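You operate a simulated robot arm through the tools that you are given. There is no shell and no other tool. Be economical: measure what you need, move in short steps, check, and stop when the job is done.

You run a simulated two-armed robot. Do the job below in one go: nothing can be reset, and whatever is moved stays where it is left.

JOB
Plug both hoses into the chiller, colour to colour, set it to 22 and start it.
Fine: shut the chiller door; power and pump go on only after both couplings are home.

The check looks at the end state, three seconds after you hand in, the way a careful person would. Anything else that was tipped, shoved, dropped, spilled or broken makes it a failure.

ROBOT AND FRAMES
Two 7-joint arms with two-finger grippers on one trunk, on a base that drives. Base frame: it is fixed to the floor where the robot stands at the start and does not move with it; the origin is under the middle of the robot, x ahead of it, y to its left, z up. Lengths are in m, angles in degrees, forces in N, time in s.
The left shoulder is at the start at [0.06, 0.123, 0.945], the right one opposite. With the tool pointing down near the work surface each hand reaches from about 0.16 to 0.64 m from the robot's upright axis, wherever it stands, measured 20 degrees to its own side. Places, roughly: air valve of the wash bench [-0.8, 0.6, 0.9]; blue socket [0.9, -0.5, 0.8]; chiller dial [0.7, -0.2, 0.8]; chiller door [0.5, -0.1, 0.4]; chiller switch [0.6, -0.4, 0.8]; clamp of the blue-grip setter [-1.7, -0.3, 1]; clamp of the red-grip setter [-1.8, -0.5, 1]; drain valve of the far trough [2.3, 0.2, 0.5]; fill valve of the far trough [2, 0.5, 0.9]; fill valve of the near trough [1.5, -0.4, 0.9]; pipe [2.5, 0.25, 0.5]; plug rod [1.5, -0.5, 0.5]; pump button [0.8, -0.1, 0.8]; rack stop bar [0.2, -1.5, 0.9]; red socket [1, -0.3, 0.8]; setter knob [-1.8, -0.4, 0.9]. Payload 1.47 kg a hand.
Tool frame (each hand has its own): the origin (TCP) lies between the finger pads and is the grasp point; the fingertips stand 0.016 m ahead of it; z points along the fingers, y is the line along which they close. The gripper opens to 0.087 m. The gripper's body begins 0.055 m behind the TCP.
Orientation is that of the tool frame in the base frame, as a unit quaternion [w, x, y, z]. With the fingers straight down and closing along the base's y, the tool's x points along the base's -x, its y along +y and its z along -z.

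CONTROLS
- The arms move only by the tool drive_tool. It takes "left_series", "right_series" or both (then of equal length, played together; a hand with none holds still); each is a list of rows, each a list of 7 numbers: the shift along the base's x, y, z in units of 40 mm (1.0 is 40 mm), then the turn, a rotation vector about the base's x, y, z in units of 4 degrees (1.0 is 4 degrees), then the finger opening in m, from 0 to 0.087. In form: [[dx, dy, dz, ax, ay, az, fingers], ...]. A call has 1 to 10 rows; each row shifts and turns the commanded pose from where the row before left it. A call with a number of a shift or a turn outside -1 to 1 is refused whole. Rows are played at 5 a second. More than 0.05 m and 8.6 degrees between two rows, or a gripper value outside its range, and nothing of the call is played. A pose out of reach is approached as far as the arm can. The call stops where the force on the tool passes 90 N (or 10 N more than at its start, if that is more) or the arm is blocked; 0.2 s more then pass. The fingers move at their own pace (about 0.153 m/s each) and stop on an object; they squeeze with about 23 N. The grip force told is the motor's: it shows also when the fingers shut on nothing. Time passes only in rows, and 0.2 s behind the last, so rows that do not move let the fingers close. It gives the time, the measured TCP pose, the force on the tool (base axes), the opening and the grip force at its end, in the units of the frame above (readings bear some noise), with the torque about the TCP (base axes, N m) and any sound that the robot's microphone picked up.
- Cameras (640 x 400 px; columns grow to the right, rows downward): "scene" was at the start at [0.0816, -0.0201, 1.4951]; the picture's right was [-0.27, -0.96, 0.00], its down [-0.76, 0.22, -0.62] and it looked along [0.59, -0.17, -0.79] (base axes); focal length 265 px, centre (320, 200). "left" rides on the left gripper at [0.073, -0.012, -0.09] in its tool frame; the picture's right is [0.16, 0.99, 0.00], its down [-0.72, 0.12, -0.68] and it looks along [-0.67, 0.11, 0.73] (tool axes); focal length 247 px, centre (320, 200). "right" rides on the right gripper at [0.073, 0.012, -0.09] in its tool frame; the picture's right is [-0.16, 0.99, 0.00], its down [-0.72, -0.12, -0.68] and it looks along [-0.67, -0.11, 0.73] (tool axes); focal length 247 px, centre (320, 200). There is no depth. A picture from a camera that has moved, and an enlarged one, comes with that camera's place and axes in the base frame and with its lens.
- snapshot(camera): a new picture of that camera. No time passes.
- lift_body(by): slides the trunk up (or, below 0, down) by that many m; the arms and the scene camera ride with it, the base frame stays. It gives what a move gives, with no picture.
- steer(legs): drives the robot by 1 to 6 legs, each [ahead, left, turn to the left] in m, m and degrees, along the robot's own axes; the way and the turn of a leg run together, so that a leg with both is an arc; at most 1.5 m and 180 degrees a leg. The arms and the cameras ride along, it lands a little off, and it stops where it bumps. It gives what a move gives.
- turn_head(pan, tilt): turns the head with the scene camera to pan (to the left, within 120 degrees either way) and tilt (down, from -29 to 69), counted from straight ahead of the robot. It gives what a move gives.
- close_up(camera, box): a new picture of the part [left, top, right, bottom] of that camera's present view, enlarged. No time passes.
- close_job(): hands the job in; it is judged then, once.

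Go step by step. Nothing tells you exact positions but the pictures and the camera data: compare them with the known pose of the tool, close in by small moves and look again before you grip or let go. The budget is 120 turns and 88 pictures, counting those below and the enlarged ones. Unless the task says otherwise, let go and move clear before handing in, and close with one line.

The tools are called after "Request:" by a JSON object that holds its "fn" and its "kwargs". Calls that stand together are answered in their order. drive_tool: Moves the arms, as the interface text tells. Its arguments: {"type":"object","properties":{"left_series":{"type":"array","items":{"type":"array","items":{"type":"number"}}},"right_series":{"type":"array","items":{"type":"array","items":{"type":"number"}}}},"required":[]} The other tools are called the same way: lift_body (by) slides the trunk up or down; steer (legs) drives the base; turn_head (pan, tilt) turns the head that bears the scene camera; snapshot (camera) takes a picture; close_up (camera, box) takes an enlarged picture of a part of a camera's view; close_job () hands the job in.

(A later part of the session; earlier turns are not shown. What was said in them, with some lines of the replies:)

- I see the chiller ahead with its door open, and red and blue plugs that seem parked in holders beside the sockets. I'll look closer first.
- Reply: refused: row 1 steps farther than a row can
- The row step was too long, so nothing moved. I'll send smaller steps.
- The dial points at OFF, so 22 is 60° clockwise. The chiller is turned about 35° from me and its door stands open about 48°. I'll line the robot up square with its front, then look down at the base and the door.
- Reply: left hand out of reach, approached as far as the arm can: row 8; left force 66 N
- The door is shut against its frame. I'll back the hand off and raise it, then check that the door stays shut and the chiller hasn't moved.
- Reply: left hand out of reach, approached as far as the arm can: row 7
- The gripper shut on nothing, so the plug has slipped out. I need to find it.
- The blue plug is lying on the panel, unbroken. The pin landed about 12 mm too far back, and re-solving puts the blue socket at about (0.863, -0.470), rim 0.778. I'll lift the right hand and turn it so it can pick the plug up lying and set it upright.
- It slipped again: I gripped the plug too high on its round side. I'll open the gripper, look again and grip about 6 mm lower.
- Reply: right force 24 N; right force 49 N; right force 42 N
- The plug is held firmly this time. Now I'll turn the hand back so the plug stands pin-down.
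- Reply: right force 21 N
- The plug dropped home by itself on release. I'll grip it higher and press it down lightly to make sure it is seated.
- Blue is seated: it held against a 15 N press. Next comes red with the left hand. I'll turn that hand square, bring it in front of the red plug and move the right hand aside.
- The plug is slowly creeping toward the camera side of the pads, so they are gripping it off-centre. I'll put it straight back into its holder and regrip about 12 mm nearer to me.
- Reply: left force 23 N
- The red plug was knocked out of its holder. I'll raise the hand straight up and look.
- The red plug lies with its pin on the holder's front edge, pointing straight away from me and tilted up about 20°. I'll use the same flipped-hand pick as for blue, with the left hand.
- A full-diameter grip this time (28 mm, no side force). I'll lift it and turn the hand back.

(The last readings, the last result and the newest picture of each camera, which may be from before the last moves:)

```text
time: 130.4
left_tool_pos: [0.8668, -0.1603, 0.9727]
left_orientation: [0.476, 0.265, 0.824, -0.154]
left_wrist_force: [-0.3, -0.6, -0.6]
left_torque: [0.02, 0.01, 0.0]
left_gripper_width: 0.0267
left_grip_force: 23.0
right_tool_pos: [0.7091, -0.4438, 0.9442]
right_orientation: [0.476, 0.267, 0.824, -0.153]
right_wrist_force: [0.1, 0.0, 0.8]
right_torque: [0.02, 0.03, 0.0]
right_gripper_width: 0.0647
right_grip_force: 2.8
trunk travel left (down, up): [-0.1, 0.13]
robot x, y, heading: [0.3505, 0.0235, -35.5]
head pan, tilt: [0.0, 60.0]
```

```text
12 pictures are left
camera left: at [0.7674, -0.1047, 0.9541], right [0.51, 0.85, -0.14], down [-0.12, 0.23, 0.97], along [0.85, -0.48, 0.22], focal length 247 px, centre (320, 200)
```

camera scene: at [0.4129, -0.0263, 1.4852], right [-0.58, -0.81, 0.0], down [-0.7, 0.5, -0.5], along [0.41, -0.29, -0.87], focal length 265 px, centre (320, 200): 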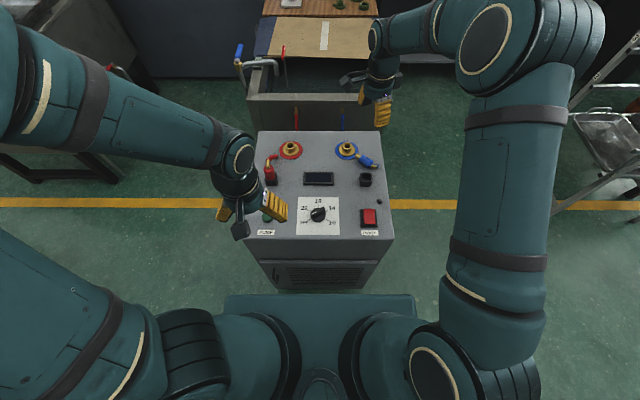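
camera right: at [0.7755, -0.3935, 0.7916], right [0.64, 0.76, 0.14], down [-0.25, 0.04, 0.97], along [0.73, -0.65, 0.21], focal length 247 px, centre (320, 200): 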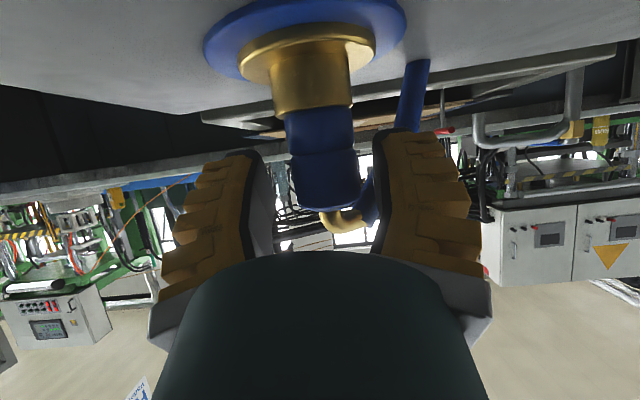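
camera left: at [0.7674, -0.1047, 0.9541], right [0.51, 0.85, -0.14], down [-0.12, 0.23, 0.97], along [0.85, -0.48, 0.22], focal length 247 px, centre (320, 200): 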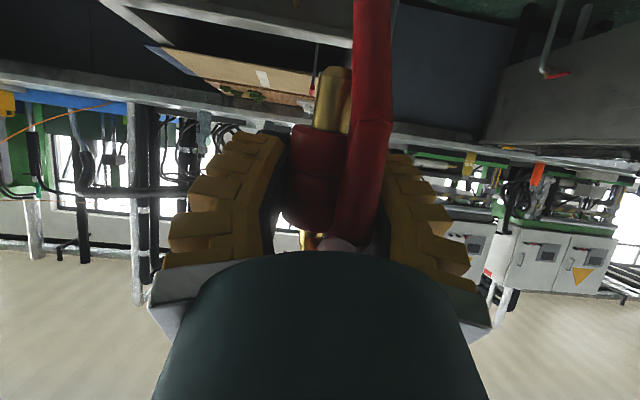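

Request:
{"fn": "drive_tool", "kwargs": {"left_series": [[0.59, -0.743, 0, 0, 0, 0, 0], [0.59, -0.743, 0, 0, 0, 0, 0], [0.59, -0.743, 0, 0, 0, 0, 0], [0.59, -0.743, 0, 0, 0, 0, 0], [0.59, -0.743, -0.5, 0, 0, 0, 0], [0, 0, -0.9, 0, 0, 0, 0], [0, 0, -0.9, 0, 0, 0, 0], [0, 0, -0.9, 0, 0, 0, 0], [0, 0, 0, 0, 0, 0, 0]]}}

Request:
{"fn": "snapshot", "kwargs": {"camera": "left"}}

```text
time: 132.4
left_tool_pos: [0.9845, -0.3102, 0.8438]
left_orientation: [0.477, 0.265, 0.824, -0.153]
left_wrist_force: [-0.4, -0.6, -0.7]
left_torque: [-0.01, -0.03, 0.03]
left_gripper_width: 0.0267
left_grip_force: 23.0
right_tool_pos: [0.7082, -0.4436, 0.9439]
right_orientation: [0.477, 0.265, 0.824, -0.151]
right_wrist_force: [0.1, 0.5, 0.8]
right_torque: [-0.01, -0.04, -0.01]
right_gripper_width: 0.0646
right_grip_force: 4.1
trunk travel left (down, up): [-0.1, 0.13]
robot x, y, heading: [0.3495, 0.018, -35.8]
head pan, tilt: [0.0, 60.0]
```

```text
11 pictures are left
camera left: at [0.8856, -0.254, 0.8252], right [0.51, 0.85, -0.14], down [-0.12, 0.23, 0.97], along [0.85, -0.48, 0.22], focal length 247 px, centre (320, 200)
```

left: 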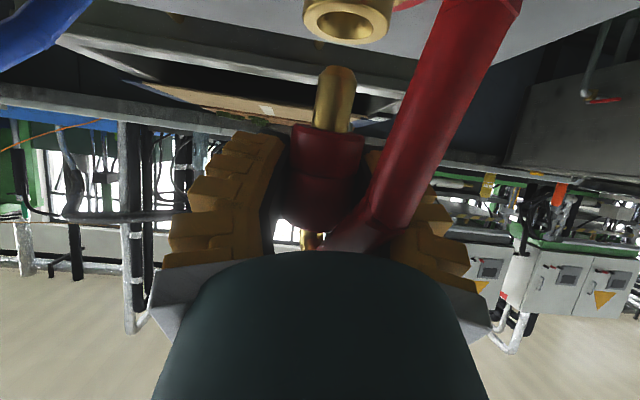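

Request:
{"fn": "drive_tool", "kwargs": {"left_series": [[0.08, 0.114, 0, -0.813, 0.582, 0, 0], [0, 0, -0.3, 0, 0, 0, 0], [0, 0, 0, 0, 0, 0, 0]]}}

Request:
{"fn": "close_up", "kwargs": {"camera": "left", "box": [240, 0, 420, 150]}}

```text
time: 133.2
left_tool_pos: [0.9882, -0.3046, 0.833]
left_orientation: [0.467, 0.248, 0.829, -0.182]
left_wrist_force: [0.2, 0.1, -0.4]
left_torque: [0.0, -0.03, 0.02]
left_gripper_width: 0.0268
left_grip_force: 23.3
right_tool_pos: [0.7092, -0.4447, 0.9437]
right_orientation: [0.477, 0.264, 0.825, -0.151]
right_wrist_force: [-0.1, -0.3, -0.6]
right_torque: [0.0, 0.02, 0.0]
right_gripper_width: 0.0645
right_grip_force: 3.0
trunk travel left (down, up): [-0.1, 0.13]
robot x, y, heading: [0.3512, 0.0146, -35.7]
head pan, tilt: [0.0, 60.0]
```

```text
2.67 times, centred on (330, 75) of left
camera zoom: at [0.8882, -0.2498, 0.8145], right [0.5, 0.84, -0.21], down [-0.08, 0.28, 0.96], along [0.86, -0.47, 0.21], focal length 659 px, centre (293, 533)
```

zoom: 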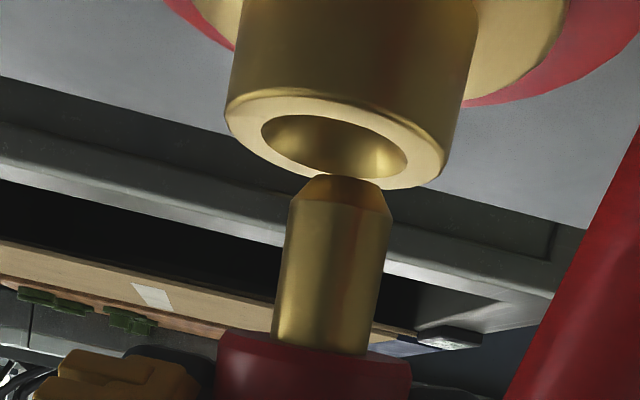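

Request:
{"fn": "drive_tool", "kwargs": {"left_series": [[-0.035, -0.049, -0.1, 0, 0, 0, 0], [0, 0, -0.1, 0, 0, 0, 0], [0, 0, -0.08, 0, 0, 0, 0], [0, 0, 0, 0, 0, 0, 0]]}}

```text
time: 134.2
left_tool_pos: [0.9868, -0.308, 0.8242]
left_orientation: [0.47, 0.247, 0.827, -0.183]
left_wrist_force: [4.2, -4.4, 15.0]
left_torque: [-0.1, -0.09, -0.06]
left_gripper_width: 0.0285
left_grip_force: 22.9
right_tool_pos: [0.7085, -0.4444, 0.9452]
right_orientation: [0.477, 0.265, 0.824, -0.152]
right_wrist_force: [-0.7, 0.2, -0.2]
right_torque: [-0.02, -0.01, 0.02]
right_gripper_width: 0.0645
right_grip_force: 3.3
trunk travel left (down, up): [-0.1, 0.13]
robot x, y, heading: [0.3511, 0.0188, -36.0]
head pan, tilt: [0.0, 60.0]
```

Request:
{"fn": "drive_tool", "kwargs": {"left_series": [[0, 0, 0.2, 0, 0, 0, 0], [0.09, -0.064, 0, 0, 0, 0, 0], [0, 0, -0.1, 0, 0, 0, 0], [0, 0, -0.1, 0, 0, 0, 0], [0, 0, 0, 0, 0, 0, 0]]}}

Request:
{"fn": "close_up", "kwargs": {"camera": "left", "box": [240, 0, 420, 150]}}

```text
time: 135.4
left_tool_pos: [0.9908, -0.3083, 0.8229]
left_orientation: [0.468, 0.248, 0.829, -0.183]
left_wrist_force: [3.1, -4.8, 4.9]
left_torque: [-0.11, -0.07, 0.03]
left_gripper_width: 0.0271
left_grip_force: 23.5
right_tool_pos: [0.7086, -0.4454, 0.9442]
right_orientation: [0.477, 0.265, 0.824, -0.151]
right_wrist_force: [-0.1, 0.4, 0.4]
right_torque: [-0.01, -0.02, -0.01]
right_gripper_width: 0.0645
right_grip_force: 2.9
trunk travel left (down, up): [-0.1, 0.13]
robot x, y, heading: [0.3474, 0.0162, -35.7]
head pan, tilt: [0.0, 60.0]
```

```text
2.67 times, centred on (330, 75) of left
camera zoom: at [0.8901, -0.2547, 0.8046], right [0.5, 0.84, -0.21], down [-0.08, 0.28, 0.96], along [0.86, -0.47, 0.21], focal length 659 px, centre (293, 533)
```

zoom: 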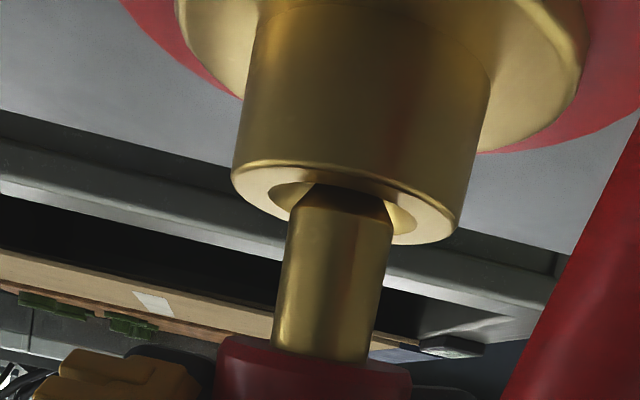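

Request:
{"fn": "drive_tool", "kwargs": {"left_series": [[0, 0, 0.1, 0, 0, 0, 0], [0.081, -0.058, 0, 0, 0, 0, 0], [0, 0, -0.1, 0, 0, 0, 0], [0, 0, -0.1, 0, 0, 0, 0], [0, 0, -0.1, 0, 0, 0, 0], [0, 0, 0, 0, 0, 0, 0]]}}

```text
time: 136.8
left_tool_pos: [0.993, -0.3102, 0.812]
left_orientation: [0.467, 0.249, 0.829, -0.183]
left_wrist_force: [0.3, -0.4, -0.8]
left_torque: [0.01, 0.01, 0.01]
left_gripper_width: 0.0271
left_grip_force: 23.3
right_tool_pos: [0.7081, -0.4448, 0.9436]
right_orientation: [0.477, 0.265, 0.825, -0.151]
right_wrist_force: [-0.4, 0.3, 0.0]
right_torque: [-0.03, 0.0, 0.03]
right_gripper_width: 0.0645
right_grip_force: 3.2
trunk travel left (down, up): [-0.1, 0.13]
robot x, y, heading: [0.3513, 0.0192, -35.7]
head pan, tilt: [0.0, 60.0]
```

Zero force with the tip inside the bore. I'll keep going down in small steps.

Request:
{"fn": "drive_tool", "kwargs": {"left_series": [[0, 0, -0.1, 0, 0, 0, 0], [0, 0, -0.1, 0, 0, 0, 0], [0, 0, 0, 0, 0, 0, 0]]}}

Request:
{"fn": "drive_tool", "kwargs": {"left_series": [[0, 0, -0.1, 0, 0, 0, 0], [0, 0, -0.1, 0, 0, 0, 0], [0, 0, 0, 0, 0, 0, 0]]}}

```text
time: 137.6
left_tool_pos: [0.9939, -0.3111, 0.8064]
left_orientation: [0.467, 0.247, 0.829, -0.182]
left_wrist_force: [-0.4, 0.8, -0.1]
left_torque: [0.0, 0.03, 0.01]
left_gripper_width: 0.0275
left_grip_force: 22.7
right_tool_pos: [0.7081, -0.4455, 0.9445]
right_orientation: [0.476, 0.266, 0.824, -0.152]
right_wrist_force: [0.0, 0.7, 0.4]
right_torque: [0.03, 0.0, 0.02]
right_gripper_width: 0.0646
right_grip_force: 3.6
trunk travel left (down, up): [-0.1, 0.13]
robot x, y, heading: [0.352, 0.0188, -35.7]
head pan, tilt: [0.0, 60.0]
```

```text
time: 138.4
left_tool_pos: [0.9943, -0.3127, 0.8007]
left_orientation: [0.47, 0.247, 0.827, -0.183]
left_wrist_force: [3.6, -5.0, 14.8]
left_torque: [-0.13, -0.22, -0.03]
left_gripper_width: 0.0286
left_grip_force: 23.3
right_tool_pos: [0.7081, -0.4445, 0.944]
right_orientation: [0.477, 0.266, 0.824, -0.152]
right_wrist_force: [-0.3, 0.6, -0.7]
right_torque: [0.01, -0.01, 0.01]
right_gripper_width: 0.0646
right_grip_force: 3.2
trunk travel left (down, up): [-0.1, 0.13]
robot x, y, heading: [0.3529, 0.0179, -35.8]
head pan, tilt: [0.0, 60.0]
```

Request:
{"fn": "drive_tool", "kwargs": {"left_series": [[0, 0, 0.06, 0, 0, 0, 0], [0, 0, 0, 0, 0, 0, 0.045], [0, 0, 0, 0, 0, 0, 0.045], [0, 0, 0.25, 0, 0, 0, 0.045], [0, 0, 0, 0, 0, 0, 0.045]]}}

Request:
{"fn": "close_up", "kwargs": {"camera": "left", "box": [200, 0, 440, 240]}}

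```text
time: 139.6
left_tool_pos: [0.9929, -0.3092, 0.8099]
left_orientation: [0.467, 0.248, 0.829, -0.182]
left_wrist_force: [-0.7, 0.5, -0.1]
left_torque: [-0.01, -0.01, 0.0]
left_gripper_width: 0.0503
left_grip_force: 3.8
right_tool_pos: [0.7097, -0.4451, 0.9448]
right_orientation: [0.477, 0.266, 0.824, -0.152]
right_wrist_force: [0.3, -0.1, -0.4]
right_torque: [0.0, 0.04, 0.0]
right_gripper_width: 0.0647
right_grip_force: 3.3
trunk travel left (down, up): [-0.1, 0.13]
robot x, y, heading: [0.3496, 0.0162, -35.8]
head pan, tilt: [0.0, 60.0]
```

```text
1.67 times, centred on (320, 120) of left
camera zoom: at [0.8932, -0.2558, 0.792], right [0.5, 0.84, -0.21], down [-0.08, 0.28, 0.96], along [0.86, -0.47, 0.21], focal length 412 px, centre (320, 333)
```

zoom: 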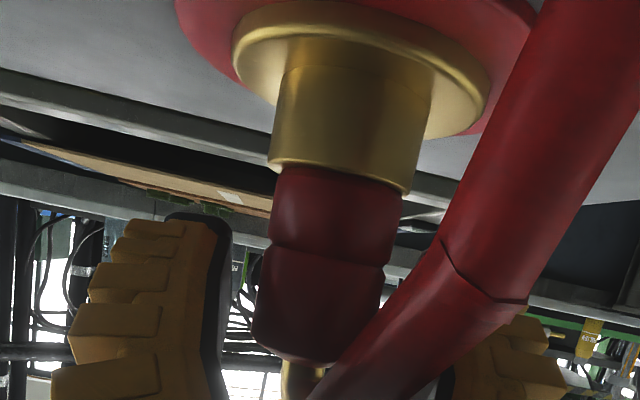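

Red has dropped home, flush on its collar. I'll back the left hand out along its own axis.

Request:
{"fn": "drive_tool", "kwargs": {"left_series": [[0, 0, 0, 0, 0, 0, 0.06], [-0.35, 0.25, 0.25, 0, 0, 0, 0.06], [-0.35, 0.25, 0.25, 0, 0, 0, 0.06], [-0.35, 0.25, 0.25, 0, 0, 0, 0.06], [-0.35, 0.25, 0.25, 0, 0, 0, 0.06], [-0.7, 0.5, 0.4, 0, 0, 0, 0.06], [-0.7, 0.5, 0.4, 0, 0, 0, 0.06]]}}

Request:
{"fn": "drive_tool", "kwargs": {"left_series": [[-0.7, 0.5, 0.4, 0.581, 0.814, 0, 0.06], [-0.5, 0.5, 0.4, 0.581, 0.814, 0, 0.06], [0, 0.5, 0.6, 0.581, 0.814, 0, 0.06], [0, 0.5, 0.6, 0.581, 0.814, 0, 0.06], [0, 0.5, 0.6, 0.581, 0.814, 0, 0.06], [0, 0, 0, 0.581, 0.814, 0, 0.06], [0, 0, 0, 0.581, 0.814, 0, 0.06], [0, 0, 0, 0.581, 0.814, 0, 0.06], [0, 0, 0, 0.581, 0.814, 0, 0.06], [0, 0, 0, 0.581, 0.814, 0, 0.06]]}}

Request:
{"fn": "drive_tool", "kwargs": {"right_series": [[-0.3, 0.2, 0.5, 0.581, 0.814, 0, 0.06], [-0.3, 0.2, 0.5, 0.581, 0.814, 0, 0.06], [-0.3, 0.2, 0, 0.581, 0.814, 0, 0.06], [-0.3, 0.2, 0, 0.581, 0.814, 0, 0.06], [0, 0, 0, 0.581, 0.814, 0, 0.06], [0, 0, 0, 0.581, 0.814, 0, 0.06], [0, 0, 0, 0.581, 0.814, 0, 0.06], [0, 0, 0, 0.581, 0.814, 0, 0.06], [0, 0, 0, 0.581, 0.814, 0, 0.06], [0, 0, 0, 0.581, 0.814, 0, 0.06]]}}

Request:
{"fn": "close_up", "kwargs": {"camera": "scene", "box": [230, 110, 410, 240]}}

```text
time: 141.2
left_tool_pos: [0.8815, -0.2301, 0.8832]
left_orientation: [0.468, 0.248, 0.829, -0.182]
left_wrist_force: [-0.1, 0.3, -1.0]
left_torque: [0.04, 0.0, 0.0]
left_gripper_width: 0.0645
left_grip_force: 3.1
right_tool_pos: [0.7094, -0.4448, 0.9431]
right_orientation: [0.477, 0.266, 0.824, -0.152]
right_wrist_force: [-0.3, 0.0, -0.6]
right_torque: [0.02, 0.0, 0.0]
right_gripper_width: 0.0644
right_grip_force: 3.2
trunk travel left (down, up): [-0.1, 0.13]
robot x, y, heading: [0.345, 0.0198, -35.5]
head pan, tilt: [0.0, 60.0]
```

```text
time: 143.4
left_tool_pos: [0.8337, -0.1311, 0.987]
left_orientation: [0.158, 0.275, 0.945, -0.075]
left_wrist_force: [0.6, 0.2, 0.0]
left_torque: [0.03, -0.03, -0.04]
left_gripper_width: 0.0645
left_grip_force: 3.2
right_tool_pos: [0.7098, -0.4456, 0.9434]
right_orientation: [0.477, 0.265, 0.825, -0.151]
right_wrist_force: [0.3, -0.1, -1.0]
right_torque: [0.0, 0.0, 0.0]
right_gripper_width: 0.0648
right_grip_force: 3.1
trunk travel left (down, up): [-0.1, 0.13]
robot x, y, heading: [0.3508, 0.02, -35.4]
head pan, tilt: [0.0, 60.0]
```

```text
time: 145.6
left_tool_pos: [0.8331, -0.13, 0.9871]
left_orientation: [0.16, 0.275, 0.945, -0.076]
left_wrist_force: [-0.6, -1.5, 0.9]
left_torque: [0.0, 0.02, 0.02]
left_gripper_width: 0.0647
left_grip_force: 3.9
right_tool_pos: [0.6609, -0.4131, 0.9834]
right_orientation: [0.166, 0.302, 0.937, -0.053]
right_wrist_force: [-0.6, -1.0, -0.5]
right_torque: [0.0, -0.03, 0.01]
right_gripper_width: 0.0643
right_grip_force: 3.4
trunk travel left (down, up): [-0.1, 0.13]
robot x, y, heading: [0.3518, 0.017, -36.1]
head pan, tilt: [0.0, 60.0]
```

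```text
3.08 times, centred on (320, 175) of scene
camera zoom: at [0.4132, -0.0263, 1.4852], right [-0.58, -0.81, 0.0], down [-0.7, 0.5, -0.5], along [0.41, -0.29, -0.87], focal length 816 px, centre (320, 277)
```

zoom: 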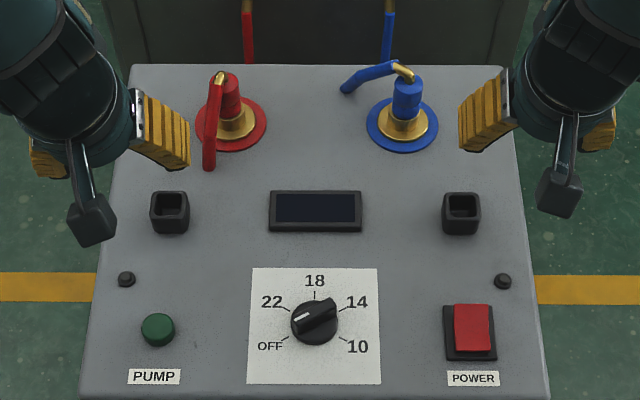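

Both couplings are seated. Next is the dial with the right hand: turn the tool so the jaws close across the pointer bar, and move the left hand clear.

Request:
{"fn": "drive_tool", "kwargs": {"right_series": [[0.147, 0.43, 0, 0.581, 0.814, 0, 0.06], [0.147, 0.43, 0, 0.581, 0.814, 0, 0.06], [0.147, 0.43, 0, 0.581, 0.814, 0, 0.06], [0.147, 0.43, 0, 0.581, 0.814, 0, 0.06], [0.147, 0.43, 0, 0.581, 0.814, 0, 0.06], [0.147, 0.43, 0, 0, 0, -1, 0.06], [0.147, 0.43, 0, 0, 0, -1, 0.06], [0.147, 0.43, 0, 0, 0, -1, 0.06], [0.147, 0.43, 0, 0, 0, -1, 0.06], [0.147, 0.43, 0, 0, 0, -1, 0.06]], "left_series": [[0.3, 0.4, 0.2, 0, 0, 0, 0.06], [0.3, 0.4, 0.2, 0, 0, 0, 0.06], [0.3, 0.4, 0.2, 0, 0, 0, 0.06], [0.3, 0.4, 0.2, 0, 0, 0, 0], [0, 0, 0, 0, 0, 0, 0], [0, 0, 0, 0, 0, 0, 0], [0, 0, 0, 0, 0, 0, 0], [0, 0, 0, 0, 0, 0, 0], [0, 0, 0, 0, 0, 0, 0], [0, 0, 0, 0, 0, 0, 0]]}}

Request:
{"fn": "drive_tool", "kwargs": {"right_series": [[0, 0, -0.25, 0, 0, -1, 0.05], [0, 0, -0.25, 0, 0, -1, 0.05], [0, 0, -0.25, 0, 0, -1, 0.05], [0, 0, -0.25, 0, 0, -1, 0.05], [0, 0, -0.25, 0, 0, -1, 0.05], [0, 0, -0.25, 0, 0, -1, 0.05], [0, 0, -0.25, 0, 0, -1, 0.05], [0, 0, -0.25, 0, 0, -1, 0.05], [0, 0, -0.25, 0, 0, -1, 0.05], [0, 0, -0.25, 0, 0, -1, 0.05]]}}

Request:
{"fn": "snapshot", "kwargs": {"camera": "right"}}

```text
time: 147.8
left_tool_pos: [0.8811, -0.0668, 1.0185]
left_orientation: [0.158, 0.274, 0.946, -0.076]
left_wrist_force: [-0.3, 0.1, 0.4]
left_torque: [0.01, -0.03, 0.04]
left_gripper_width: 0.0
left_grip_force: 22.8
right_tool_pos: [0.7207, -0.2401, 0.9818]
right_orientation: [-0.001, 0.467, 0.884, 0.0]
right_wrist_force: [-0.2, 1.1, 0.1]
right_torque: [-0.06, 0.03, -0.01]
right_gripper_width: 0.0646
right_grip_force: 3.0
trunk travel left (down, up): [-0.1, 0.13]
robot x, y, heading: [0.3511, 0.0213, -35.7]
head pan, tilt: [0.0, 60.0]
```

```text
time: 150.0
left_tool_pos: [0.8805, -0.067, 1.0179]
left_orientation: [0.158, 0.275, 0.945, -0.076]
left_wrist_force: [0.5, -0.1, 0.4]
left_torque: [0.02, 0.0, -0.01]
left_gripper_width: 0.0
left_grip_force: 23.0
right_tool_pos: [0.72, -0.2418, 0.8834]
right_orientation: [0.0, 0.742, 0.67, 0.0]
right_wrist_force: [-0.9, -0.5, 0.9]
right_torque: [0.02, 0.0, -0.01]
right_gripper_width: 0.0552
right_grip_force: 3.5
trunk travel left (down, up): [-0.1, 0.13]
robot x, y, heading: [0.3497, 0.0177, -35.8]
head pan, tilt: [0.0, 60.0]
```

```text
6 pictures are left
camera right: at [0.7373, -0.1695, 0.9728], right [0.97, -0.26, 0.0], down [-0.19, -0.71, 0.68], along [-0.17, -0.66, -0.73], focal length 247 px, centre (320, 200)
```

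right: 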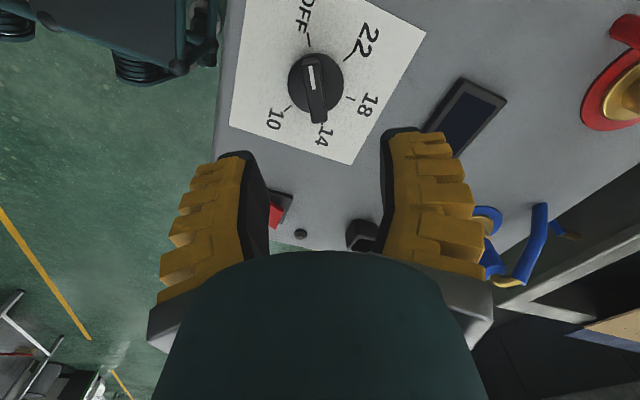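

Request:
{"fn": "drive_tool", "kwargs": {"right_series": [[-0.1, 0.12, -0.9, 0, 0, 0, 0.05], [0, 0, -0.9, 0, 0, 0, 0.05], [0, 0, -0.6, 0, 0, 0, 0.05], [0, 0, -0.3, 0, 0, 0, 0.05], [0, 0, 0, 0, 0, 0, 0.05]]}}

Request:
{"fn": "drive_tool", "kwargs": {"right_series": [[0, 0, 0, 0, 0, 0, 0], [0, 0, 0, 0, 0, 0, 0], [0, 0, 0, 0, 0, 0, 0]]}}

Request:
{"fn": "snapshot", "kwargs": {"camera": "right"}}

```text
time: 151.2
left_tool_pos: [0.8793, -0.067, 1.0178]
left_orientation: [0.158, 0.275, 0.945, -0.076]
left_wrist_force: [0.0, 1.1, 0.3]
left_torque: [-0.01, 0.0, -0.01]
left_gripper_width: 0.0001
left_grip_force: 23.0
right_tool_pos: [0.7156, -0.2367, 0.7765]
right_orientation: [-0.001, 0.741, 0.672, 0.0]
right_wrist_force: [0.5, -0.2, 0.2]
right_torque: [0.01, -0.01, 0.01]
right_gripper_width: 0.055
right_grip_force: 3.8
trunk travel left (down, up): [-0.1, 0.13]
robot x, y, heading: [0.3535, 0.019, -35.7]
head pan, tilt: [0.0, 60.0]
```

```text
time: 152.0
left_tool_pos: [0.8805, -0.0664, 1.018]
left_orientation: [0.159, 0.275, 0.945, -0.075]
left_wrist_force: [-0.4, -0.3, -0.3]
left_torque: [0.02, 0.01, -0.01]
left_gripper_width: 0.0
left_grip_force: 23.3
right_tool_pos: [0.7167, -0.2365, 0.7765]
right_orientation: [0.001, 0.741, 0.671, 0.001]
right_wrist_force: [9.4, -0.9, 12.4]
right_torque: [0.05, -0.13, -0.1]
right_gripper_width: 0.0086
right_grip_force: 30.4
trunk travel left (down, up): [-0.1, 0.13]
robot x, y, heading: [0.3482, 0.0148, -35.6]
head pan, tilt: [0.0, 60.0]
```

```text
5 pictures are left
camera right: at [0.7339, -0.1653, 0.8655], right [0.97, -0.25, 0.0], down [-0.19, -0.71, 0.68], along [-0.17, -0.66, -0.73], focal length 247 px, centre (320, 200)
```

right: 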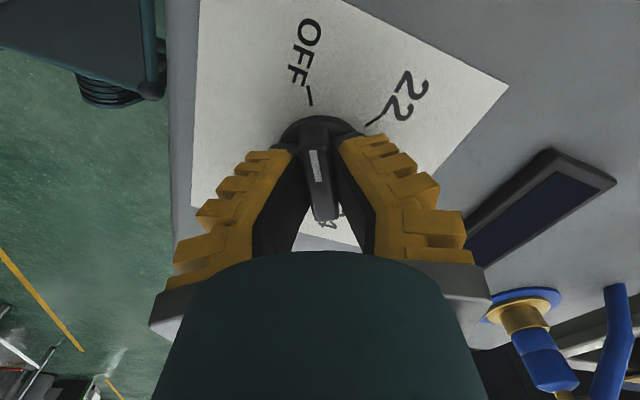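

Request:
{"fn": "drive_tool", "kwargs": {"right_series": [[0.05, 0, 0.05, 0, 0, -1, 0], [0, 0, 0, 0, 0, -1, 0], [0, 0, 0, 0, 0, -1, 0], [0, 0, 0, 0, 0, -1, 0], [0, 0, 0, 0, 0, -1, 0], [0, 0, 0, 0, 0, -1, 0], [0, 0, 0, 0, 0, -1, 0], [0, 0, 0, 0, 0, -1, 0], [0, 0, 0, 0, 0, -1, 0], [0, 0, 0, 0, 0, -1, 0]]}}

Request:
{"fn": "drive_tool", "kwargs": {"right_series": [[0, 0, 0, 0, 0, -1, 0], [0, 0, 0, 0, 0, -1, 0], [0, 0, 0, 0, 0, -1, 0], [0, 0, 0, 0, 0, -1, 0], [0, 0, 0, 0, 0, -1, 0], [0, 0, 0, 0, 0, 0, 0]]}}

Request:
{"fn": "close_up", "kwargs": {"camera": "right", "box": [200, 0, 440, 260]}}

```text
time: 154.2
left_tool_pos: [0.8801, -0.0681, 1.0176]
left_orientation: [0.158, 0.275, 0.946, -0.076]
left_wrist_force: [-0.7, -0.4, -0.5]
left_torque: [0.0, 0.02, -0.01]
left_gripper_width: 0.0001
left_grip_force: 23.7
right_tool_pos: [0.718, -0.2359, 0.7777]
right_orientation: [0.0, 0.926, 0.377, 0.001]
right_wrist_force: [0.4, -7.1, -0.2]
right_torque: [-0.16, 0.06, -0.01]
right_gripper_width: 0.0058
right_grip_force: 29.9
trunk travel left (down, up): [-0.1, 0.13]
robot x, y, heading: [0.3498, 0.0199, -36.0]
head pan, tilt: [0.0, 60.0]
```

```text
time: 155.6
left_tool_pos: [0.8803, -0.0674, 1.0189]
left_orientation: [0.158, 0.275, 0.945, -0.075]
left_wrist_force: [0.8, 0.3, -0.1]
left_torque: [0.0, 0.0, 0.03]
left_gripper_width: 0.0
left_grip_force: 22.8
right_tool_pos: [0.7177, -0.237, 0.7759]
right_orientation: [0.0, 0.978, 0.211, 0.0]
right_wrist_force: [1.8, -8.7, 0.9]
right_torque: [-0.08, -0.05, 0.05]
right_gripper_width: 0.0059
right_grip_force: 30.2
trunk travel left (down, up): [-0.1, 0.13]
robot x, y, heading: [0.3471, 0.0199, -35.9]
head pan, tilt: [0.0, 60.0]
```

```text
1.54 times, centred on (320, 130) of right
camera zoom: at [0.7875, -0.2177, 0.867], right [0.26, -0.97, 0.0], down [-0.71, -0.19, 0.68], along [-0.66, -0.18, -0.73], focal length 380 px, centre (320, 308)
```

zoom: 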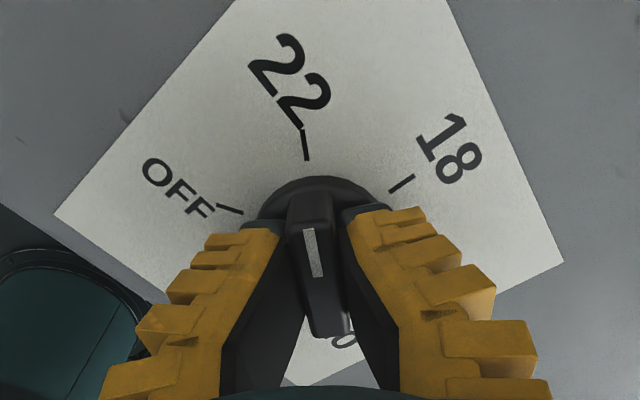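

The pointer is on 22. I'll let go, then move to the power rocker with closed fingertips over its raised back end.

Request:
{"fn": "drive_tool", "kwargs": {"right_series": [[0, 0, 0, 0, 0, 0, 0.04], [0, 0, 0, 0, 0, 0, 0.05], [0, 0, 0.5, 0, 0, 0, 0.05], [0, 0, 1, 0, 0, 0, 0.05], [0, 0, 0.8, 0, 0, 0.9, 0], [-0.45, -0.65, 0, 0, 0, 1, 0], [-0.45, -0.65, 0, 0, 0, 1, 0], [-0.45, -0.65, 0, 0, 0, 1, 0], [-0.45, -0.65, 0, 0, 0, 1, 0], [-0.43, -0.62, 0, 0, 0, 1, 0]]}}

Request:
{"fn": "drive_tool", "kwargs": {"right_series": [[0, 0, -0.3, 0, 0, 1, 0], [0, 0, -0.5, 0, 0, 0.7, 0], [0, 0, 0, 0, 0, 0, 0]]}}

Request:
{"fn": "snapshot", "kwargs": {"camera": "right"}}

```text
time: 157.8
left_tool_pos: [0.8799, -0.0672, 1.019]
left_orientation: [0.158, 0.275, 0.945, -0.076]
left_wrist_force: [-1.2, -1.0, -0.7]
left_torque: [0.0, -0.02, 0.0]
left_gripper_width: 0.0
left_grip_force: 23.2
right_tool_pos: [0.6278, -0.3658, 0.8704]
right_orientation: [0.0, 0.914, 0.406, 0.001]
right_wrist_force: [0.3, 0.3, 0.1]
right_torque: [-0.01, 0.03, -0.03]
right_gripper_width: 0.0001
right_grip_force: 23.0
trunk travel left (down, up): [-0.1, 0.13]
robot x, y, heading: [0.3499, 0.0166, -35.6]
head pan, tilt: [0.0, 60.0]
```

```text
time: 158.6
left_tool_pos: [0.88, -0.0668, 1.0174]
left_orientation: [0.157, 0.275, 0.946, -0.075]
left_wrist_force: [-0.2, 0.3, 0.8]
left_torque: [0.01, 0.02, -0.01]
left_gripper_width: 0.0
left_grip_force: 23.0
right_tool_pos: [0.6285, -0.3648, 0.8375]
right_orientation: [0.0, 0.888, 0.46, 0.0]
right_wrist_force: [0.9, 0.1, -0.3]
right_torque: [-0.03, 0.0, -0.02]
right_gripper_width: 0.0001
right_grip_force: 22.3
trunk travel left (down, up): [-0.1, 0.13]
robot x, y, heading: [0.3512, 0.0175, -35.9]
head pan, tilt: [0.0, 60.0]
```

```text
3 pictures are left
camera right: at [0.6782, -0.3125, 0.9273], right [0.72, -0.7, 0.0], down [-0.51, -0.52, 0.68], along [-0.47, -0.49, -0.73], focal length 247 px, centre (320, 200)
```

right: 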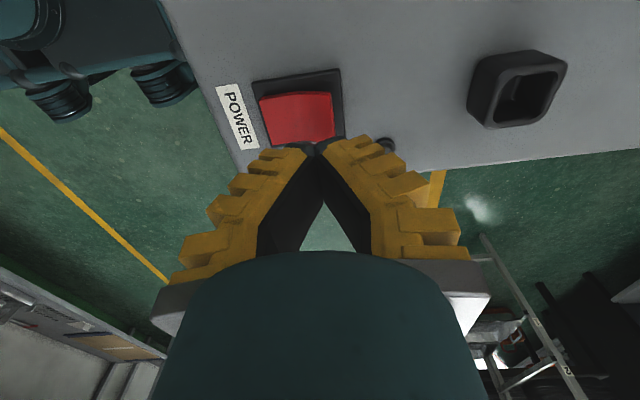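

Request:
{"fn": "drive_tool", "kwargs": {"right_series": [[0, 0, -0.6, 0, 0, 0, 0], [0, 0, -0.5, 0, 0, 0, 0], [0, 0, -0.15, 0, 0, 0, 0], [0, 0, 0, 0, 0, 0, 0]]}}

Request:
{"fn": "drive_tool", "kwargs": {"right_series": [[0, 0, -0.1, 0, 0, 0, 0], [0, 0, 0, 0, 0, 0, 0]]}}

Request:
{"fn": "drive_tool", "kwargs": {"right_series": [[0, 0, -0.1, 0, 0, 0, 0], [0, 0, 0, 0, 0, 0, 0]]}}

```text
time: 159.6
left_tool_pos: [0.8813, -0.0677, 1.0176]
left_orientation: [0.158, 0.274, 0.946, -0.075]
left_wrist_force: [0.5, -0.7, -0.1]
left_torque: [-0.02, -0.02, 0.03]
left_gripper_width: 0.0
left_grip_force: 23.2
right_tool_pos: [0.627, -0.3655, 0.7885]
right_orientation: [0.0, 0.888, 0.461, 0.0]
right_wrist_force: [-0.2, -0.3, -0.8]
right_torque: [-0.01, 0.02, -0.01]
right_gripper_width: 0.0003
right_grip_force: 23.3
trunk travel left (down, up): [-0.1, 0.13]
robot x, y, heading: [0.3472, 0.0158, -35.9]
head pan, tilt: [0.0, 60.0]
```

```text
time: 160.2
left_tool_pos: [0.8798, -0.0669, 1.0173]
left_orientation: [0.158, 0.274, 0.946, -0.076]
left_wrist_force: [0.2, -0.7, -0.8]
left_torque: [0.01, 0.0, -0.02]
left_gripper_width: 0.0001
left_grip_force: 22.6
right_tool_pos: [0.6289, -0.3645, 0.7849]
right_orientation: [0.0, 0.888, 0.459, -0.001]
right_wrist_force: [0.8, 0.2, 1.2]
right_torque: [-0.02, 0.0, -0.01]
right_gripper_width: 0.0
right_grip_force: 22.7
trunk travel left (down, up): [-0.1, 0.13]
robot x, y, heading: [0.3556, 0.0172, -35.5]
head pan, tilt: [0.0, 60.0]
```

```text
time: 160.8
left_tool_pos: [0.88, -0.0666, 1.0192]
left_orientation: [0.158, 0.274, 0.946, -0.075]
left_wrist_force: [-0.8, 0.0, -0.1]
left_torque: [-0.03, -0.03, -0.01]
left_gripper_width: 0.0002
left_grip_force: 23.3
right_tool_pos: [0.6278, -0.3653, 0.78]
right_orientation: [0.001, 0.888, 0.46, 0.0]
right_wrist_force: [0.3, -1.6, 4.1]
right_torque: [0.02, 0.08, -0.03]
right_gripper_width: 0.0
right_grip_force: 23.2
trunk travel left (down, up): [-0.1, 0.13]
robot x, y, heading: [0.3509, 0.0182, -35.6]
head pan, tilt: [0.0, 60.0]
```

Contact at a TCP height of about 0.781. I'll press further in small steps.

Request:
{"fn": "drive_tool", "kwargs": {"right_series": [[0, 0, -0.1, 0, 0, 0, 0], [0, 0, 0, 0, 0, 0, 0]]}}

Request:
{"fn": "drive_tool", "kwargs": {"right_series": [[0, 0, -0.1, 0, 0, 0, 0], [0, 0, 0, 0, 0, 0, 0]]}}

```text
time: 161.4
left_tool_pos: [0.8785, -0.0665, 1.0182]
left_orientation: [0.16, 0.275, 0.945, -0.077]
left_wrist_force: [0.2, 0.9, -0.1]
left_torque: [0.01, 0.0, 0.04]
left_gripper_width: 0.0
left_grip_force: 23.4
right_tool_pos: [0.6289, -0.3643, 0.7784]
right_orientation: [0.003, 0.888, 0.459, 0.002]
right_wrist_force: [-1.5, -6.9, 58.5]
right_torque: [0.35, 0.67, 0.19]
right_gripper_width: 0.0
right_grip_force: 22.7
trunk travel left (down, up): [-0.1, 0.13]
robot x, y, heading: [0.3529, 0.0194, -35.7]
head pan, tilt: [0.0, 60.0]
```

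```text
time: 161.8
left_tool_pos: [0.8773, -0.066, 1.0199]
left_orientation: [0.159, 0.275, 0.945, -0.077]
left_wrist_force: [0.6, 0.2, 1.3]
left_torque: [0.04, 0.0, -0.01]
left_gripper_width: 0.0
left_grip_force: 23.0
right_tool_pos: [0.6307, -0.3669, 0.7789]
right_orientation: [0.004, 0.888, 0.46, 0.004]
right_wrist_force: [-6.6, 2.7, 51.5]
right_torque: [0.38, 0.55, 0.0]
right_gripper_width: 0.0
right_grip_force: 26.8
trunk travel left (down, up): [-0.1, 0.13]
robot x, y, heading: [0.3497, 0.0154, -35.8]
head pan, tilt: [0.0, 60.0]
stopped in row 1 (right hand): the force on the tool passed its limit at 96 N (the readings are from after the stop); the commanded pose is now the measured one
```

Request:
{"fn": "drive_tool", "kwargs": {"right_series": [[0, 0, 0.5, 0, 0, 0, 0], [0, 0, 1, 0, 0, 0, 0], [-0.5, -0.7, 0.8, 0, 0, 0, 0], [-0.5, -0.7, 0.5, 0, 0, 0, 0], [-0.5, -0.7, 0, 0, 0, 0, 0], [-0.5, -0.7, 0, 0, 0, 0, 0]]}}

Request:
{"fn": "close_up", "kwargs": {"camera": "scene", "box": [260, 120, 390, 240]}}

```text
time: 163.2
left_tool_pos: [0.8815, -0.0671, 1.0177]
left_orientation: [0.157, 0.274, 0.946, -0.075]
left_wrist_force: [0.1, 0.4, 0.4]
left_torque: [0.01, 0.04, -0.04]
left_gripper_width: 0.0
left_grip_force: 23.3
right_tool_pos: [0.55, -0.48, 0.8876]
right_orientation: [0.002, 0.888, 0.459, 0.002]
right_wrist_force: [0.4, 0.1, 0.4]
right_torque: [0.02, 0.01, 0.0]
right_gripper_width: 0.0001
right_grip_force: 28.6
trunk travel left (down, up): [-0.1, 0.13]
robot x, y, heading: [0.3525, 0.0167, -35.6]
head pan, tilt: [0.0, 60.0]
```

```text
3.33 times, centred on (325, 180) of scene
camera zoom: at [0.4123, -0.027, 1.4852], right [-0.58, -0.81, 0.0], down [-0.7, 0.51, -0.5], along [0.41, -0.29, -0.87], focal length 884 px, centre (303, 267)
```

zoom: 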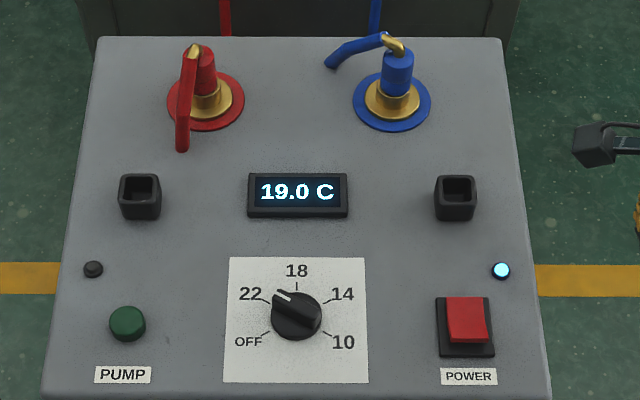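

Power is on: the lamp is lit and the display reads 19.0 C. Now the pump button with the left hand.

Request:
{"fn": "drive_tool", "kwargs": {"left_series": [[-0.42, -0.195, 0, 0.581, 0.814, 0, 0], [-0.42, -0.195, 0, 0.581, 0.814, 0, 0], [-0.42, -0.195, 0, 0.581, 0.814, 0, 0], [-0.42, -0.195, 0, 0.581, 0.814, 0, 0], [-0.42, -0.195, 0, 0.581, 0.814, 0, 0], [0, 0, 0, 0.813, -0.582, 0, 0], [0, 0, -1, 0, 0, 0, 0], [0, 0, -1, 0, 0, 0, 0], [0, 0, -1, 0, 0, 0, 0], [0, 0, -1, 0, 0, 0, 0]]}}

```text
time: 165.4
left_tool_pos: [0.7975, -0.1057, 0.8588]
left_orientation: [0.006, 0.276, 0.961, 0.016]
left_wrist_force: [-0.2, -0.4, 0.2]
left_torque: [-0.03, 0.01, 0.03]
left_gripper_width: 0.0002
left_grip_force: 22.8
right_tool_pos: [0.551, -0.4799, 0.8878]
right_orientation: [0.003, 0.888, 0.459, 0.002]
right_wrist_force: [0.6, 0.5, -0.7]
right_torque: [-0.02, 0.03, 0.01]
right_gripper_width: 0.0
right_grip_force: 28.0
trunk travel left (down, up): [-0.1, 0.13]
robot x, y, heading: [0.3499, 0.0154, -35.6]
head pan, tilt: [0.0, 60.0]
```

Request:
{"fn": "drive_tool", "kwargs": {"left_series": [[0, 0, -0.9, 0, 0, 0, 0], [0, 0, -0.8, 0, 0, 0, 0], [0, 0, 0, 0, 0, 0, 0]]}}

Request:
{"fn": "drive_tool", "kwargs": {"left_series": [[0, 0, -0.1, 0, 0, 0, 0], [0, 0, -0.08, 0, 0, 0, 0], [0, 0, 0, 0, 0, 0, 0]]}}

Request:
{"fn": "drive_tool", "kwargs": {"left_series": [[0, 0, -0.08, 0, 0, 0, 0], [0, 0, 0, 0, 0, 0, 0]]}}

```text
time: 166.2
left_tool_pos: [0.7965, -0.1056, 0.7909]
left_orientation: [0.007, 0.277, 0.961, 0.014]
left_wrist_force: [0.6, -0.3, -0.4]
left_torque: [0.04, -0.05, 0.01]
left_gripper_width: 0.0001
left_grip_force: 23.4
right_tool_pos: [0.5507, -0.4789, 0.8874]
right_orientation: [0.003, 0.888, 0.459, 0.003]
right_wrist_force: [0.4, -0.7, 0.1]
right_torque: [-0.01, -0.05, -0.01]
right_gripper_width: 0.0
right_grip_force: 28.0
trunk travel left (down, up): [-0.1, 0.13]
robot x, y, heading: [0.3509, 0.018, -35.7]
head pan, tilt: [0.0, 60.0]
```

```text
time: 167.0
left_tool_pos: [0.797, -0.1065, 0.7838]
left_orientation: [0.006, 0.277, 0.961, 0.014]
left_wrist_force: [0.2, 0.6, 0.0]
left_torque: [0.0, -0.02, -0.01]
left_gripper_width: 0.0
left_grip_force: 22.7
right_tool_pos: [0.552, -0.4789, 0.8889]
right_orientation: [0.003, 0.889, 0.459, 0.003]
right_wrist_force: [1.1, 0.0, -0.1]
right_torque: [-0.01, 0.0, -0.02]
right_gripper_width: 0.0001
right_grip_force: 27.8
trunk travel left (down, up): [-0.1, 0.13]
robot x, y, heading: [0.3485, 0.0174, -35.8]
head pan, tilt: [0.0, 60.0]
```

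```text
time: 167.6
left_tool_pos: [0.7957, -0.1061, 0.7802]
left_orientation: [0.006, 0.276, 0.961, 0.015]
left_wrist_force: [0.3, -0.2, 0.2]
left_torque: [0.01, -0.01, -0.01]
left_gripper_width: 0.0001
left_grip_force: 23.0
right_tool_pos: [0.5522, -0.4802, 0.8877]
right_orientation: [0.004, 0.888, 0.46, 0.003]
right_wrist_force: [-0.8, -0.3, 0.4]
right_torque: [0.03, 0.01, 0.05]
right_gripper_width: 0.0002
right_grip_force: 27.6
trunk travel left (down, up): [-0.1, 0.13]
robot x, y, heading: [0.3521, 0.0147, -35.6]
head pan, tilt: [0.0, 60.0]
```

Request:
{"fn": "drive_tool", "kwargs": {"left_series": [[0, 0, -0.08, 0, 0, 0, 0], [0, 0, 0, 0, 0, 0, 0]]}}

Request:
{"fn": "drive_tool", "kwargs": {"left_series": [[0, 0, -0.08, 0, 0, 0, 0], [0, 0, 0, 0, 0, 0, 0]]}}

```text
time: 168.2
left_tool_pos: [0.7964, -0.106, 0.7765]
left_orientation: [0.006, 0.277, 0.961, 0.014]
left_wrist_force: [0.0, 1.0, 0.8]
left_torque: [-0.01, 0.02, 0.05]
left_gripper_width: 0.0001
left_grip_force: 22.8
right_tool_pos: [0.5511, -0.4796, 0.8877]
right_orientation: [0.003, 0.888, 0.459, 0.003]
right_wrist_force: [0.2, 0.4, 0.4]
right_torque: [-0.02, 0.08, 0.0]
right_gripper_width: 0.0
right_grip_force: 28.0
trunk travel left (down, up): [-0.1, 0.13]
robot x, y, heading: [0.3505, 0.0163, -35.8]
head pan, tilt: [0.0, 60.0]
```

```text
time: 168.8
left_tool_pos: [0.7954, -0.1074, 0.7745]
left_orientation: [0.006, 0.276, 0.961, 0.014]
left_wrist_force: [-0.7, 1.0, 2.7]
left_torque: [0.0, -0.01, 0.03]
left_gripper_width: 0.0001
left_grip_force: 23.0
right_tool_pos: [0.5514, -0.4791, 0.8881]
right_orientation: [0.004, 0.888, 0.46, 0.002]
right_wrist_force: [0.3, 0.6, 0.1]
right_torque: [0.01, -0.02, -0.04]
right_gripper_width: 0.0
right_grip_force: 28.6
trunk travel left (down, up): [-0.1, 0.13]
robot x, y, heading: [0.3519, 0.0189, -35.8]
head pan, tilt: [0.0, 60.0]
heard: click
```

I heard a click. I'll lift off and look at the whole panel.

Request:
{"fn": "drive_tool", "kwargs": {"left_series": [[0, 0, 0.5, 0, 0, 0, 0], [0, 0, 1, 0, 0, 0, 0], [0.5, 0.7, 0.8, 0, 0, 0, 0], [0.5, 0.7, 0.8, 0, 0, 0, 0], [0.5, 0.7, 0, 0, 0, 0, 0]]}}

Request:
{"fn": "close_up", "kwargs": {"camera": "scene", "box": [262, 165, 382, 240]}}

```text
time: 170.0
left_tool_pos: [0.8569, -0.0212, 0.8971]
left_orientation: [0.005, 0.276, 0.961, 0.014]
left_wrist_force: [1.0, 0.5, -0.8]
left_torque: [0.04, 0.02, 0.01]
left_gripper_width: 0.0003
left_grip_force: 23.2
right_tool_pos: [0.5514, -0.479, 0.8888]
right_orientation: [0.004, 0.888, 0.459, 0.002]
right_wrist_force: [-0.1, 0.3, 1.2]
right_torque: [-0.02, 0.03, 0.01]
right_gripper_width: 0.0001
right_grip_force: 27.9
trunk travel left (down, up): [-0.1, 0.13]
robot x, y, heading: [0.3525, 0.0196, -35.6]
head pan, tilt: [0.0, 60.0]
```

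```text
5.33 times, centred on (322, 202) of scene
camera zoom: at [0.4138, -0.0258, 1.4851], right [-0.58, -0.81, 0.0], down [-0.7, 0.5, -0.5], along [0.41, -0.29, -0.87], focal length 1414 px, centre (309, 187)
```

zoom: 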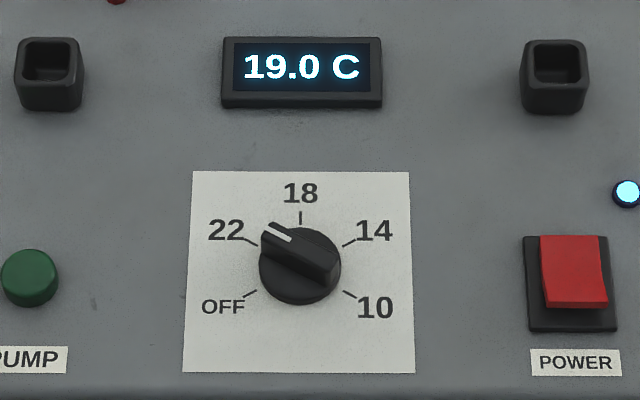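

Request:
{"fn": "close_up", "kwargs": {"camera": "scene", "box": [235, 115, 395, 275]}}

```text
2.50 times, centred on (315, 195) of scene
camera zoom: at [0.4138, -0.0258, 1.4851], right [-0.58, -0.81, 0.0], down [-0.7, 0.5, -0.5], along [0.41, -0.29, -0.87], focal length 663 px, centre (332, 212)
```

zoom: 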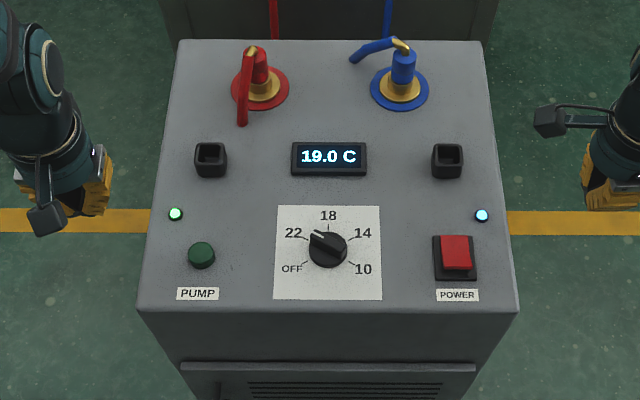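

Everything checks out: both lamps are lit, both couplings are seated, the dial is on 22, the door is shut and both hands are clear. I'm handing in.

Request:
{"fn": "close_job", "kwargs": {}}

```text
The job is handed in.
```

The job is handed in: both hoses are coupled colour to colour, the door is shut, and the dial is at 22. Power, then pump, went on only after both couplings were home. While I was handling them, the blue plug fell onto the panel and the red one was knocked out of its holder, but both are now seated. The display read 19.0 C, which I took to be the water temperature rather than the setting.
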